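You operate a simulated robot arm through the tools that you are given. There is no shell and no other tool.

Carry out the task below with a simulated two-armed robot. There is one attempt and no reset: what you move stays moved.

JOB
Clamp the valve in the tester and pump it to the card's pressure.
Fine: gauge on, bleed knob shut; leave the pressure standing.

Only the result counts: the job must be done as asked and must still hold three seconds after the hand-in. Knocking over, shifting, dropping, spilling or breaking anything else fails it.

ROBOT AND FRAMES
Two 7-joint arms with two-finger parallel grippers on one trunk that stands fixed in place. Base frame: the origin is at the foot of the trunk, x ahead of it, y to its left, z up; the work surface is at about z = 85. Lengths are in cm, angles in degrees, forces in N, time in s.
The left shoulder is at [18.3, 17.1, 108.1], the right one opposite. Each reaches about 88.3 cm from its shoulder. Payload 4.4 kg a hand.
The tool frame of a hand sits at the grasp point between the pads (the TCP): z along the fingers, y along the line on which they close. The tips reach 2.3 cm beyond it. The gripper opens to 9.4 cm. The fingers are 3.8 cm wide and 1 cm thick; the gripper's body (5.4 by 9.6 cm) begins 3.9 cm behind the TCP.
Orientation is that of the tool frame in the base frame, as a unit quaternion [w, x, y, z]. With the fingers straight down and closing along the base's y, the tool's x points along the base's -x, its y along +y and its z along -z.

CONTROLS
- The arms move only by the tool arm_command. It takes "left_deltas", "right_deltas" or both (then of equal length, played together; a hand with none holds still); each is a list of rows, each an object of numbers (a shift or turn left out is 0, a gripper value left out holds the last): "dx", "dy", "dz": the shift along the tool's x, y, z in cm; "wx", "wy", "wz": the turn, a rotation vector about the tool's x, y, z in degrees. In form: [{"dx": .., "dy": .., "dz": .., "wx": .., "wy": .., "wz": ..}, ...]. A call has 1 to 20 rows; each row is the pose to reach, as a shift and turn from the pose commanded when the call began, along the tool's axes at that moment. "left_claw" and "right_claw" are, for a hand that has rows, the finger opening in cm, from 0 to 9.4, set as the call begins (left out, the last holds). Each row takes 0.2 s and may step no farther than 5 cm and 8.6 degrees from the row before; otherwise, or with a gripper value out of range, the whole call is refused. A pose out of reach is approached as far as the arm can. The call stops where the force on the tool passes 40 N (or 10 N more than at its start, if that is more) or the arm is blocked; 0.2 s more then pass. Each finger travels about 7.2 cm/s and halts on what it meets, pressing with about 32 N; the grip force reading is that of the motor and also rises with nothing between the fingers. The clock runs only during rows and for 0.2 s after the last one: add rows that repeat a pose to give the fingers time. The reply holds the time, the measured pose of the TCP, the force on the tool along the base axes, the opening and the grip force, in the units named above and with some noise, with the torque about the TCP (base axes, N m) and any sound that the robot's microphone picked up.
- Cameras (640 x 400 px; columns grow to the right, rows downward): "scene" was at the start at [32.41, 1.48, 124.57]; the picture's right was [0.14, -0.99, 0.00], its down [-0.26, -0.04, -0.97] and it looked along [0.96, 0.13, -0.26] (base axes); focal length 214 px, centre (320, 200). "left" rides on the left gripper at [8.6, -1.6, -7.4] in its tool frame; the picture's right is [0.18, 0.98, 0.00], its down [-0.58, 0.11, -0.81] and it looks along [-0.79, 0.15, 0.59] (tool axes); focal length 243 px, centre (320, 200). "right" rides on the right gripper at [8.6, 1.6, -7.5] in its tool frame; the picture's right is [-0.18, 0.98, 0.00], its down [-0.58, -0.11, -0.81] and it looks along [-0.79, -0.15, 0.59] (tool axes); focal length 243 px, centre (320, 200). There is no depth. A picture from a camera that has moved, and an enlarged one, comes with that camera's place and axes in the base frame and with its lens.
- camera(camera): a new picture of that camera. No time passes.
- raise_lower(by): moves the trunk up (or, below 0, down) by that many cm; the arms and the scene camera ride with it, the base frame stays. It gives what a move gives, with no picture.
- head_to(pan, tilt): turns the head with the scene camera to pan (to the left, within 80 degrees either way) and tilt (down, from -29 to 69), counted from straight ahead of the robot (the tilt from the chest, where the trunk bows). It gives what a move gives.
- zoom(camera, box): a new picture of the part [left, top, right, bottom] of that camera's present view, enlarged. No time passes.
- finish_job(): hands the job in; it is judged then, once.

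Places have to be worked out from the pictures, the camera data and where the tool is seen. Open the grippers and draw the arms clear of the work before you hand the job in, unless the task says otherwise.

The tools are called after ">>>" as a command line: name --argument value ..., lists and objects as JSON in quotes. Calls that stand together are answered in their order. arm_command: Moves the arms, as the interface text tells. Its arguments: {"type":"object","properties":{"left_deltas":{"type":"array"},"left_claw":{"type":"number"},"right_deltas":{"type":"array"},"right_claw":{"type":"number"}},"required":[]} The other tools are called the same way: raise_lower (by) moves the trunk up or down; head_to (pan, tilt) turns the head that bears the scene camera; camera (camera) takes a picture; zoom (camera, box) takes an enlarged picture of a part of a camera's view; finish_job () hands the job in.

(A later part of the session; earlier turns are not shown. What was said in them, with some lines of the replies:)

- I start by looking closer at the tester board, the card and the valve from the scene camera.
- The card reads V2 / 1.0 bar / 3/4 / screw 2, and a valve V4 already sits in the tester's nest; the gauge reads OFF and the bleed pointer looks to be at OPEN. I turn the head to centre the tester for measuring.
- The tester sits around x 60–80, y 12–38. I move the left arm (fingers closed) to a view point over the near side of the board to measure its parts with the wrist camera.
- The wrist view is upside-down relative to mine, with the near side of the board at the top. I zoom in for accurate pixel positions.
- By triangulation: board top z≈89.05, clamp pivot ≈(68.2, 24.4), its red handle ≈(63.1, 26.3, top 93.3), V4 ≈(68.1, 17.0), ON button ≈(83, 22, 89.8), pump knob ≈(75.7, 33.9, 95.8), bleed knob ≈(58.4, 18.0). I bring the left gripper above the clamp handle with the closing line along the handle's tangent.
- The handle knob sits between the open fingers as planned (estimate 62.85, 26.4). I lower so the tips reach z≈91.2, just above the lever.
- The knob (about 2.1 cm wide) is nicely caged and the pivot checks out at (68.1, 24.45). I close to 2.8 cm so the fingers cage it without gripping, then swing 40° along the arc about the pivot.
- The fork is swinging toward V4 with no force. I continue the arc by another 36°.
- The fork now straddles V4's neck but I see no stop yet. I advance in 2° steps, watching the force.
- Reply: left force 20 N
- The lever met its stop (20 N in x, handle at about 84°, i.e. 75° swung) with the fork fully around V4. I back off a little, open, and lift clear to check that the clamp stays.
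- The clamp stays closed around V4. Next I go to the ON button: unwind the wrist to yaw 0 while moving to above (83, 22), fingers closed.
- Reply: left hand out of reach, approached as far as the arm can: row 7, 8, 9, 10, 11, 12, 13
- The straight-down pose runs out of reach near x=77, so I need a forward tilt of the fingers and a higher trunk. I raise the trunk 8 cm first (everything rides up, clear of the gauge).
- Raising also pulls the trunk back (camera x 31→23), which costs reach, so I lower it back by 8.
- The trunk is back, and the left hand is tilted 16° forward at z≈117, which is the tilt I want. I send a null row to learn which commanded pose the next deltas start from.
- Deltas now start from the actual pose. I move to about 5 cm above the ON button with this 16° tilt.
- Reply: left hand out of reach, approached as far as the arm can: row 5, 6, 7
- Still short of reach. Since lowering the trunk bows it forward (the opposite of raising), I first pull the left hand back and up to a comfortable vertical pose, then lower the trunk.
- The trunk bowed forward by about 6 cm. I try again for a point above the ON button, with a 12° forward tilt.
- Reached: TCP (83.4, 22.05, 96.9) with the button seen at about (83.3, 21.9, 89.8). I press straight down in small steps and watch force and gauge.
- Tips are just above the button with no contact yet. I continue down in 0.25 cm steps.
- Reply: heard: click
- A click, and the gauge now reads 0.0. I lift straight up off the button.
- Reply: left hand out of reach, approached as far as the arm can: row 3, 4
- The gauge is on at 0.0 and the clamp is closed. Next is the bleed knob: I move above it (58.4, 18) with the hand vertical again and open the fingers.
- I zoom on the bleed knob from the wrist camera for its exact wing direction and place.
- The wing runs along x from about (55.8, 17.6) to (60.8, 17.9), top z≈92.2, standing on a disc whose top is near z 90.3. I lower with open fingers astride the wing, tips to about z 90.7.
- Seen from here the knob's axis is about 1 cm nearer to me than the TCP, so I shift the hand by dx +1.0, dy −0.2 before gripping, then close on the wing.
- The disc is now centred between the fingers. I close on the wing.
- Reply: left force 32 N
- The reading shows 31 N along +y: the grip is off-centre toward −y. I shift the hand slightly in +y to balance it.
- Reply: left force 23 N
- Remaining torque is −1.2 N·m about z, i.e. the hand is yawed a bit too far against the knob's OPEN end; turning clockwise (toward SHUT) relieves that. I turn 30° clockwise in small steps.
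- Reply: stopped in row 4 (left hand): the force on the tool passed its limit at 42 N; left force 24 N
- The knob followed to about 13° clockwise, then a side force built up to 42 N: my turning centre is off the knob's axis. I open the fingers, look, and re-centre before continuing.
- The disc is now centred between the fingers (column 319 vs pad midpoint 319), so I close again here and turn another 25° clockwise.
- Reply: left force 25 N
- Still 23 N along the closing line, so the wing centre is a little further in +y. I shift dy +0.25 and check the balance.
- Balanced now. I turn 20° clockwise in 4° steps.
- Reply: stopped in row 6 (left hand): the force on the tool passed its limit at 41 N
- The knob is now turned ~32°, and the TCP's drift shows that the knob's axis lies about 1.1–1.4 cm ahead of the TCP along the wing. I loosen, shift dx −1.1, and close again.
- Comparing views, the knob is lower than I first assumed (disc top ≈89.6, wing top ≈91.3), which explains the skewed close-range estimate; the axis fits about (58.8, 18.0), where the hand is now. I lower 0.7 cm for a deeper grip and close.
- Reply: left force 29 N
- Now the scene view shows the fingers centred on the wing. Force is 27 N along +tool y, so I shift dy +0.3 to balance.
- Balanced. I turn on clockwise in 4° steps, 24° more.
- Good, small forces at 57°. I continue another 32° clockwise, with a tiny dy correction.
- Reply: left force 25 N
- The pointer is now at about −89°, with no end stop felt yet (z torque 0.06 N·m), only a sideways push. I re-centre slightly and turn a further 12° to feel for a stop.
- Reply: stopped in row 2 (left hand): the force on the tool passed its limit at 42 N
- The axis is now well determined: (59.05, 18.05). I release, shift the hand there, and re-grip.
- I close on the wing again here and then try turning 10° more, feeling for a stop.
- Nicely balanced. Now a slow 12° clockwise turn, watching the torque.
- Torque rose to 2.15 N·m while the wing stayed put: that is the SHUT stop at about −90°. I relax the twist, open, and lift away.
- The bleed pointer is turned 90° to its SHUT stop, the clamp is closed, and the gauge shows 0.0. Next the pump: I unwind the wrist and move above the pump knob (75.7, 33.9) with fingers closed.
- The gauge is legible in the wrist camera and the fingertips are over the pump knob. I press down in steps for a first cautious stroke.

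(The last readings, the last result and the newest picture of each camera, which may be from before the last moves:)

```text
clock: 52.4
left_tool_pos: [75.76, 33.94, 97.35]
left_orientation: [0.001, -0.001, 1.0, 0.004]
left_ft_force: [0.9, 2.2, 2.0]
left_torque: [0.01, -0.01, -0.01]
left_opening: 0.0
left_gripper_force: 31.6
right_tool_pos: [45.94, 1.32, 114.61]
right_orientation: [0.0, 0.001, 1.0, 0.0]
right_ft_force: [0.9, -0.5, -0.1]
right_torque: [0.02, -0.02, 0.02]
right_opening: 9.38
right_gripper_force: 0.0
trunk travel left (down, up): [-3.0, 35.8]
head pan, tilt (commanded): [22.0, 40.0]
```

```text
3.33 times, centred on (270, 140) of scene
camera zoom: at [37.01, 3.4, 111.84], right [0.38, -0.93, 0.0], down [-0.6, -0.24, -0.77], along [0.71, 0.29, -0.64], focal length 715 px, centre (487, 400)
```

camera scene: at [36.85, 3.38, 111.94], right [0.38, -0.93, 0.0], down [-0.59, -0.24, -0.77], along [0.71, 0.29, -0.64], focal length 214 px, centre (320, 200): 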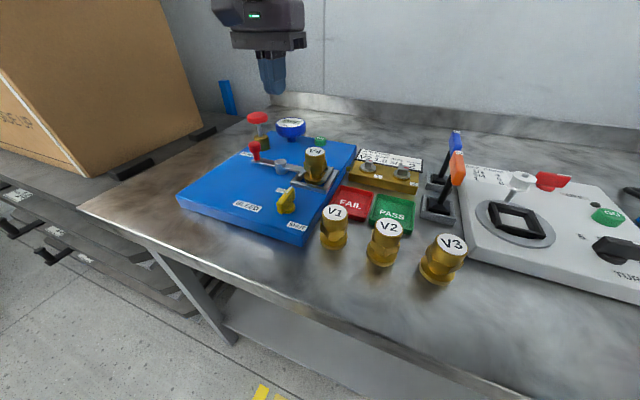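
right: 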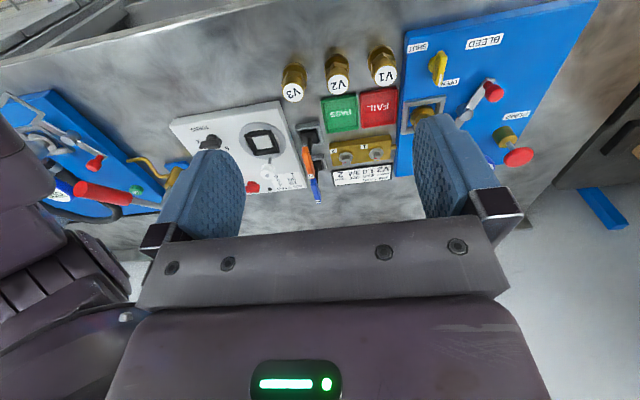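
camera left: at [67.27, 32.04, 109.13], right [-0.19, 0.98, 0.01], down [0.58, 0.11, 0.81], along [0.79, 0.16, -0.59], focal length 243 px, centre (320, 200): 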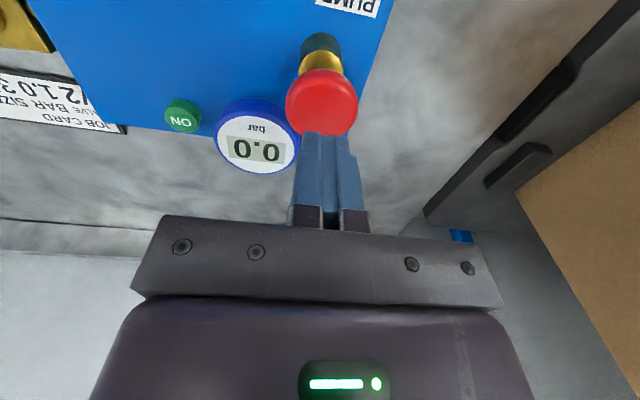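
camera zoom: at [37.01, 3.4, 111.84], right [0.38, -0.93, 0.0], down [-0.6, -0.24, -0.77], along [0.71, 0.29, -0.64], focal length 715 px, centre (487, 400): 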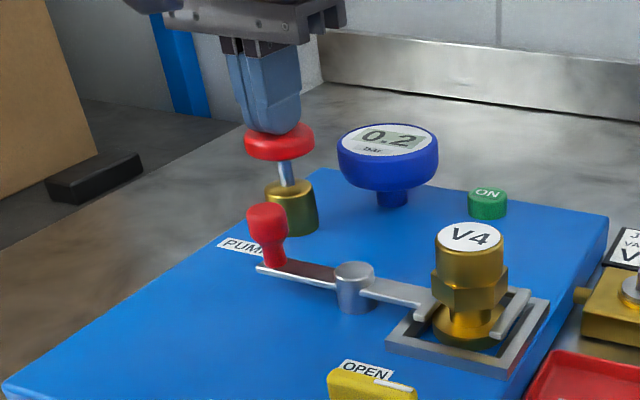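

The gauge reads 0.2 after a ~0.7 cm press. I lift to see whether the knob springs back and the reading holds.

>>> arm_command --left_deltas '[{"dz": -1}, {"dz": -2}, {"dz": -2}]'

>>> zoom --camera "left" --box '[180, 20, 420, 200]'

>>> zoom --camera "scene" --box '[190, 80, 350, 200]'

```text
clock: 53.2
left_tool_pos: [75.73, 33.92, 99.21]
left_orientation: [0.0, -0.001, 1.0, 0.004]
left_ft_force: [0.9, -0.8, 0.6]
left_torque: [-0.02, 0.01, 0.02]
left_opening: 0.02
left_gripper_force: 31.6
right_tool_pos: [45.95, 1.34, 114.7]
right_orientation: [0.0, 0.001, 1.0, 0.0]
right_ft_force: [0.8, 0.2, -0.5]
right_torque: [0.0, -0.01, 0.03]
right_opening: 9.43
right_gripper_force: 0.1
trunk travel left (down, up): [-3.0, 35.8]
head pan, tilt (commanded): [22.0, 40.0]
```

```text
2.22 times, centred on (300, 110) of left
camera zoom: at [67.23, 32.11, 106.74], right [-0.19, 0.98, 0.01], down [0.58, 0.1, 0.81], along [0.79, 0.16, -0.59], focal length 539 px, centre (364, 400)
```

zoom: 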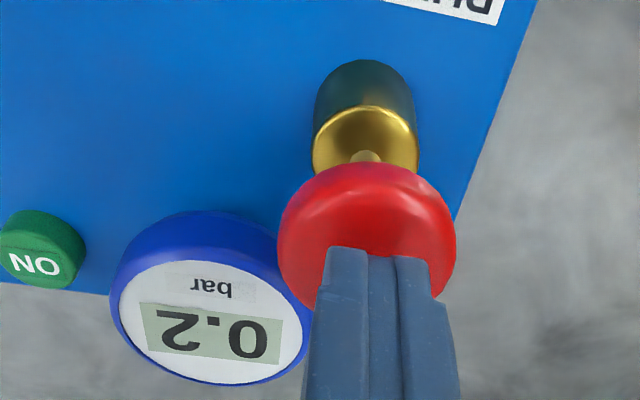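

```text
3.33 times, centred on (270, 140) of scene
camera zoom: at [37.03, 3.4, 111.83], right [0.38, -0.93, 0.0], down [-0.6, -0.24, -0.77], along [0.71, 0.29, -0.64], focal length 715 px, centre (487, 400)
```

zoom: 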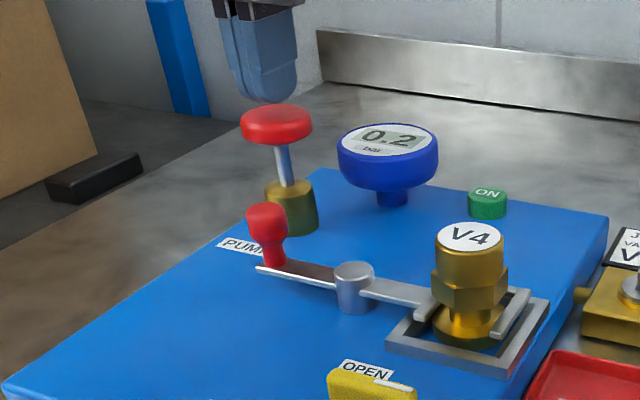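

The knob springs back and 0.2 holds. I repeat the same stroke and check the gauge.

>>> arm_command --left_deltas '[{"dz": 1}, {"dz": 1.7}, {"dz": 2}, {"dz": 2}, {"dz": 1}, {"dz": 0}, {"dz": 0}]'

>>> zoom --camera "left" --box '[180, 20, 420, 200]'

```text
clock: 54.8
left_tool_pos: [75.66, 34.07, 99.29]
left_orientation: [0.0, -0.001, 1.0, 0.004]
left_ft_force: [1.2, 0.3, -0.2]
left_torque: [0.04, -0.02, 0.01]
left_opening: 0.01
left_gripper_force: 31.6
right_tool_pos: [45.91, 1.4, 114.7]
right_orientation: [0.0, 0.0, 1.0, 0.0]
right_ft_force: [-0.7, -0.4, 0.5]
right_torque: [0.01, 0.04, 0.03]
right_opening: 9.38
right_gripper_force: 0.1
trunk travel left (down, up): [-3.0, 35.8]
head pan, tilt (commanded): [22.0, 40.0]
```

```text
2.22 times, centred on (300, 110) of left
camera zoom: at [67.12, 32.19, 106.7], right [-0.19, 0.98, 0.01], down [0.58, 0.1, 0.81], along [0.79, 0.16, -0.59], focal length 539 px, centre (364, 400)
```

zoom: 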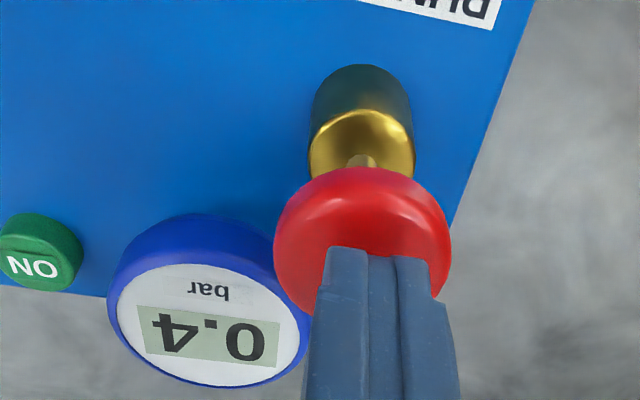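

The gauge reads 0.4, so 0.2 bar a stroke. Third stroke.

>>> arm_command --left_deltas '[{"dz": 1}, {"dz": 1.7}, {"dz": 2}, {"dz": 2}, {"dz": 1}, {"dz": 0}, {"dz": 0}]'

>>> zoom --camera "left" --box '[180, 20, 420, 200]'

```text
clock: 56.4
left_tool_pos: [75.62, 33.83, 99.24]
left_orientation: [0.0, -0.001, 1.0, 0.003]
left_ft_force: [0.7, 0.2, 0.9]
left_torque: [-0.03, 0.03, 0.03]
left_opening: 0.02
left_gripper_force: 32.2
right_tool_pos: [45.99, 1.35, 114.75]
right_orientation: [-0.001, 0.0, 1.0, 0.0]
right_ft_force: [0.1, 0.2, -0.1]
right_torque: [-0.02, -0.01, 0.02]
right_opening: 9.41
right_gripper_force: 0.0
trunk travel left (down, up): [-3.0, 35.8]
head pan, tilt (commanded): [22.0, 40.0]
```

```text
2.22 times, centred on (300, 110) of left
camera zoom: at [67.16, 32.12, 106.8], right [-0.19, 0.98, 0.01], down [0.58, 0.1, 0.81], along [0.79, 0.15, -0.59], focal length 539 px, centre (364, 400)
```

zoom: 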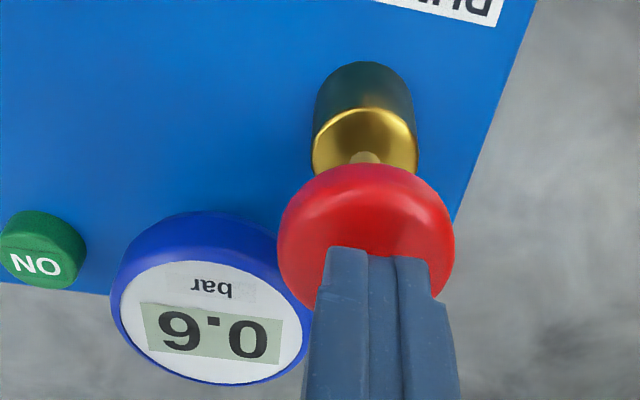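

Upside-down it reads 0.6. Fourth stroke.

>>> arm_command --left_deltas '[{"dz": 1}, {"dz": 1.7}, {"dz": 2}, {"dz": 2}, {"dz": 1}, {"dz": 0}, {"dz": 0}]'

>>> zoom --camera "left" --box '[180, 20, 420, 200]'

>>> zoom --camera "scene" --box '[190, 80, 350, 200]'

```text
clock: 58.0
left_tool_pos: [75.79, 33.98, 99.19]
left_orientation: [0.0, 0.0, 1.0, 0.004]
left_ft_force: [-0.4, 0.1, -1.3]
left_torque: [0.03, 0.03, -0.02]
left_opening: 0.01
left_gripper_force: 32.5
right_tool_pos: [46.03, 1.26, 114.74]
right_orientation: [-0.001, 0.001, 1.0, 0.0]
right_ft_force: [0.5, -0.2, -0.3]
right_torque: [0.01, 0.02, -0.01]
right_opening: 9.4
right_gripper_force: 0.1
trunk travel left (down, up): [-3.0, 35.8]
head pan, tilt (commanded): [22.0, 40.0]
```

```text
2.22 times, centred on (300, 110) of left
camera zoom: at [67.2, 32.2, 106.71], right [-0.19, 0.98, 0.01], down [0.58, 0.1, 0.81], along [0.79, 0.15, -0.59], focal length 539 px, centre (364, 400)
```

zoom: 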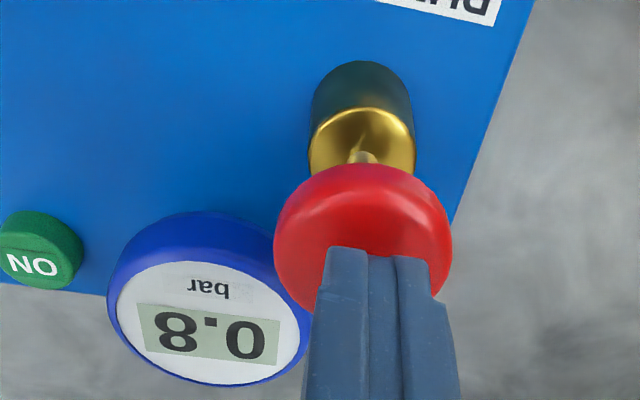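

```text
3.33 times, centred on (270, 140) of scene
camera zoom: at [37.03, 3.4, 111.83], right [0.38, -0.93, 0.0], down [-0.6, -0.24, -0.77], along [0.71, 0.29, -0.64], focal length 715 px, centre (487, 400)
```

zoom: 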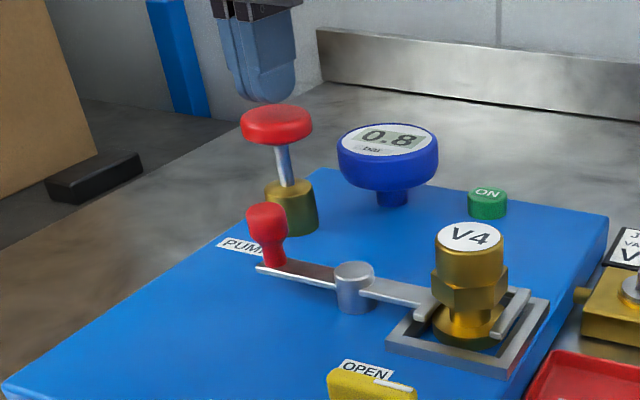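

Both cameras show 0.8. Fifth and last stroke.

>>> arm_command --left_deltas '[{"dz": 1}, {"dz": 1.7}, {"dz": 2}, {"dz": 2}, {"dz": 1}, {"dz": 0}, {"dz": 0}]'

>>> zoom --camera "left" --box '[180, 20, 420, 200]'

>>> zoom --camera "scene" --box '[190, 80, 350, 200]'

```text
clock: 59.6
left_tool_pos: [75.65, 33.92, 99.15]
left_orientation: [0.0, -0.001, 1.0, 0.004]
left_ft_force: [0.2, 0.3, 0.1]
left_torque: [-0.02, -0.04, 0.02]
left_opening: 0.0
left_gripper_force: 32.0
right_tool_pos: [45.83, 1.31, 114.66]
right_orientation: [-0.001, 0.001, 1.0, 0.0]
right_ft_force: [-0.3, 1.0, -0.3]
right_torque: [0.01, -0.03, 0.01]
right_opening: 9.4
right_gripper_force: 0.2
trunk travel left (down, up): [-3.0, 35.8]
head pan, tilt (commanded): [22.0, 40.0]
```

```text
2.22 times, centred on (300, 110) of left
camera zoom: at [67.14, 32.1, 106.68], right [-0.19, 0.98, 0.01], down [0.58, 0.1, 0.81], along [0.79, 0.15, -0.59], focal length 539 px, centre (364, 400)
```

zoom: 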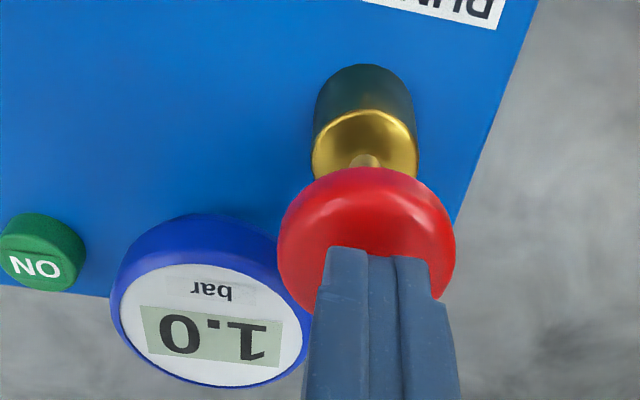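

```text
3.33 times, centred on (270, 140) of scene
camera zoom: at [37.03, 3.4, 111.83], right [0.38, -0.93, 0.0], down [-0.6, -0.24, -0.77], along [0.71, 0.29, -0.64], focal length 715 px, centre (487, 400)
```

zoom: 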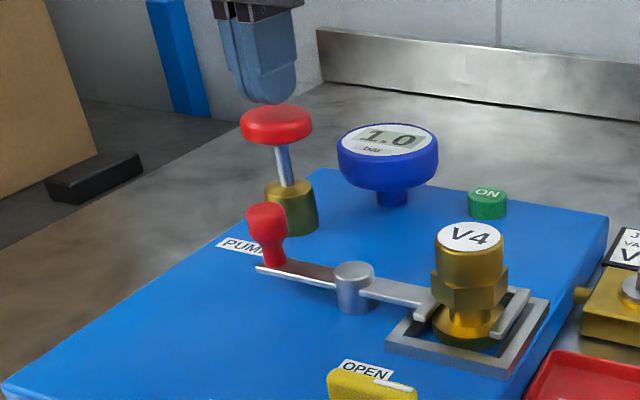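

The gauge reads 1.0 in both views. I draw the left arm up and back, then open the gripper clear of the work.

>>> arm_command --left_deltas '[{"dz": -3}, {"dz": -6}, {"dx": 3, "dz": -9}, {"dx": 7, "dz": -11}, {"dx": 11, "dy": 1, "dz": -13}, {"dx": 15, "dy": 2, "dz": -15}, {"dx": 19, "dy": 4, "dz": -16}, {"dx": 23, "dy": 6, "dz": -17}, {"dx": 25, "dy": 7, "dz": -17}]'

>>> arm_command --left_deltas '[{"dz": 0}, {"dz": 0}, {"dz": 0}, {"dz": 0}, {"dz": 0}, {"dz": 0}, {"dz": 0}, {"dz": 0}]' --left_claw 9.4

>>> camera --camera "scene"

>>> zoom --camera "scene" --box '[170, 90, 370, 250]'

```text
clock: 61.6
left_tool_pos: [51.41, 40.84, 114.87]
left_orientation: [-0.031, -0.006, 0.999, 0.011]
left_ft_force: [-1.5, 0.4, 3.1]
left_torque: [0.0, -0.14, 0.0]
left_opening: 0.0
left_gripper_force: 32.2
right_tool_pos: [46.06, 1.47, 114.57]
right_orientation: [-0.002, -0.001, 1.0, -0.001]
right_ft_force: [0.7, -0.5, -1.6]
right_torque: [-0.01, 0.06, -0.02]
right_opening: 9.39
right_gripper_force: 0.1
trunk travel left (down, up): [-3.0, 35.8]
head pan, tilt (commanded): [22.0, 40.0]
```

```text
clock: 63.4
left_tool_pos: [50.72, 40.6, 116.28]
left_orientation: [0.001, -0.001, 1.0, 0.004]
left_ft_force: [-0.4, 0.2, 0.3]
left_torque: [0.01, 0.01, 0.02]
left_opening: 9.39
left_gripper_force: 0.0
right_tool_pos: [46.02, 1.23, 114.72]
right_orientation: [0.0, 0.0, 1.0, 0.0]
right_ft_force: [0.0, 0.1, 0.8]
right_torque: [0.0, 0.03, 0.01]
right_opening: 9.39
right_gripper_force: 0.0
trunk travel left (down, up): [-3.0, 35.8]
head pan, tilt (commanded): [22.0, 40.0]
```

```text
taken
camera scene: at [37.02, 3.4, 111.84], right [0.38, -0.93, 0.0], down [-0.6, -0.24, -0.77], along [0.71, 0.29, -0.64], focal length 214 px, centre (320, 200)
```

scene: 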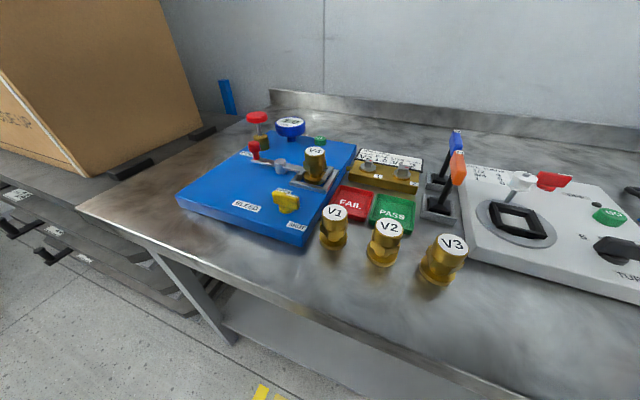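

```text
2.50 times, centred on (270, 170) of scene
camera zoom: at [37.02, 3.4, 111.84], right [0.38, -0.93, 0.0], down [-0.6, -0.24, -0.77], along [0.71, 0.29, -0.64], focal length 536 px, centre (445, 275)
```

zoom: 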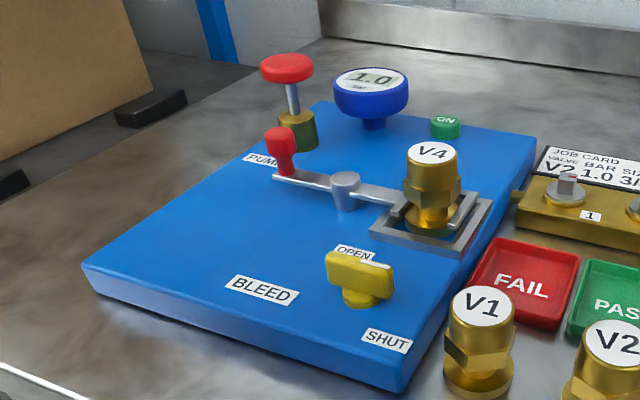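

The gauge has held 1.0 bar for about 4 s, the clamp is closed around V4, the bleed is at its SHUT stop, both grippers are open and clear, and nothing else has shifted. I took "the valve in the tester" as V4, the one already in the nest, and only the pressure from the card. I hand in.

>>> finish_job

```text
The job is handed in.
```

I clamped the valve in the tester and pumped it to 1.0 bar, the pressure on the card, then handed the job in. I don't have the verdict.

- **Valve:** The tester already held V4, while the card lists V2. I read "the valve in the tester" as V4, left V2 where it stood, and took only the pressure from the card. If V2 was meant, the job is wrong on that point.
- **Clamp:** The lever is against its stop, with the fork around V4's neck.
- **Gauge:** It is on and reads 1.0. The reading had not changed about 4 seconds after the last stroke, with the pressure left standing.
- **Bleed knob:** I turned it about 90° from OPEN until it hit a firm stop. I took that stop as SHUT, and the pressure held.
- **Arms:** Both grippers are open and clear of the work, and I saw nothing else shifted in the last picture. The trunk is still 7 cm lower than at the start, because I needed the extra reach.
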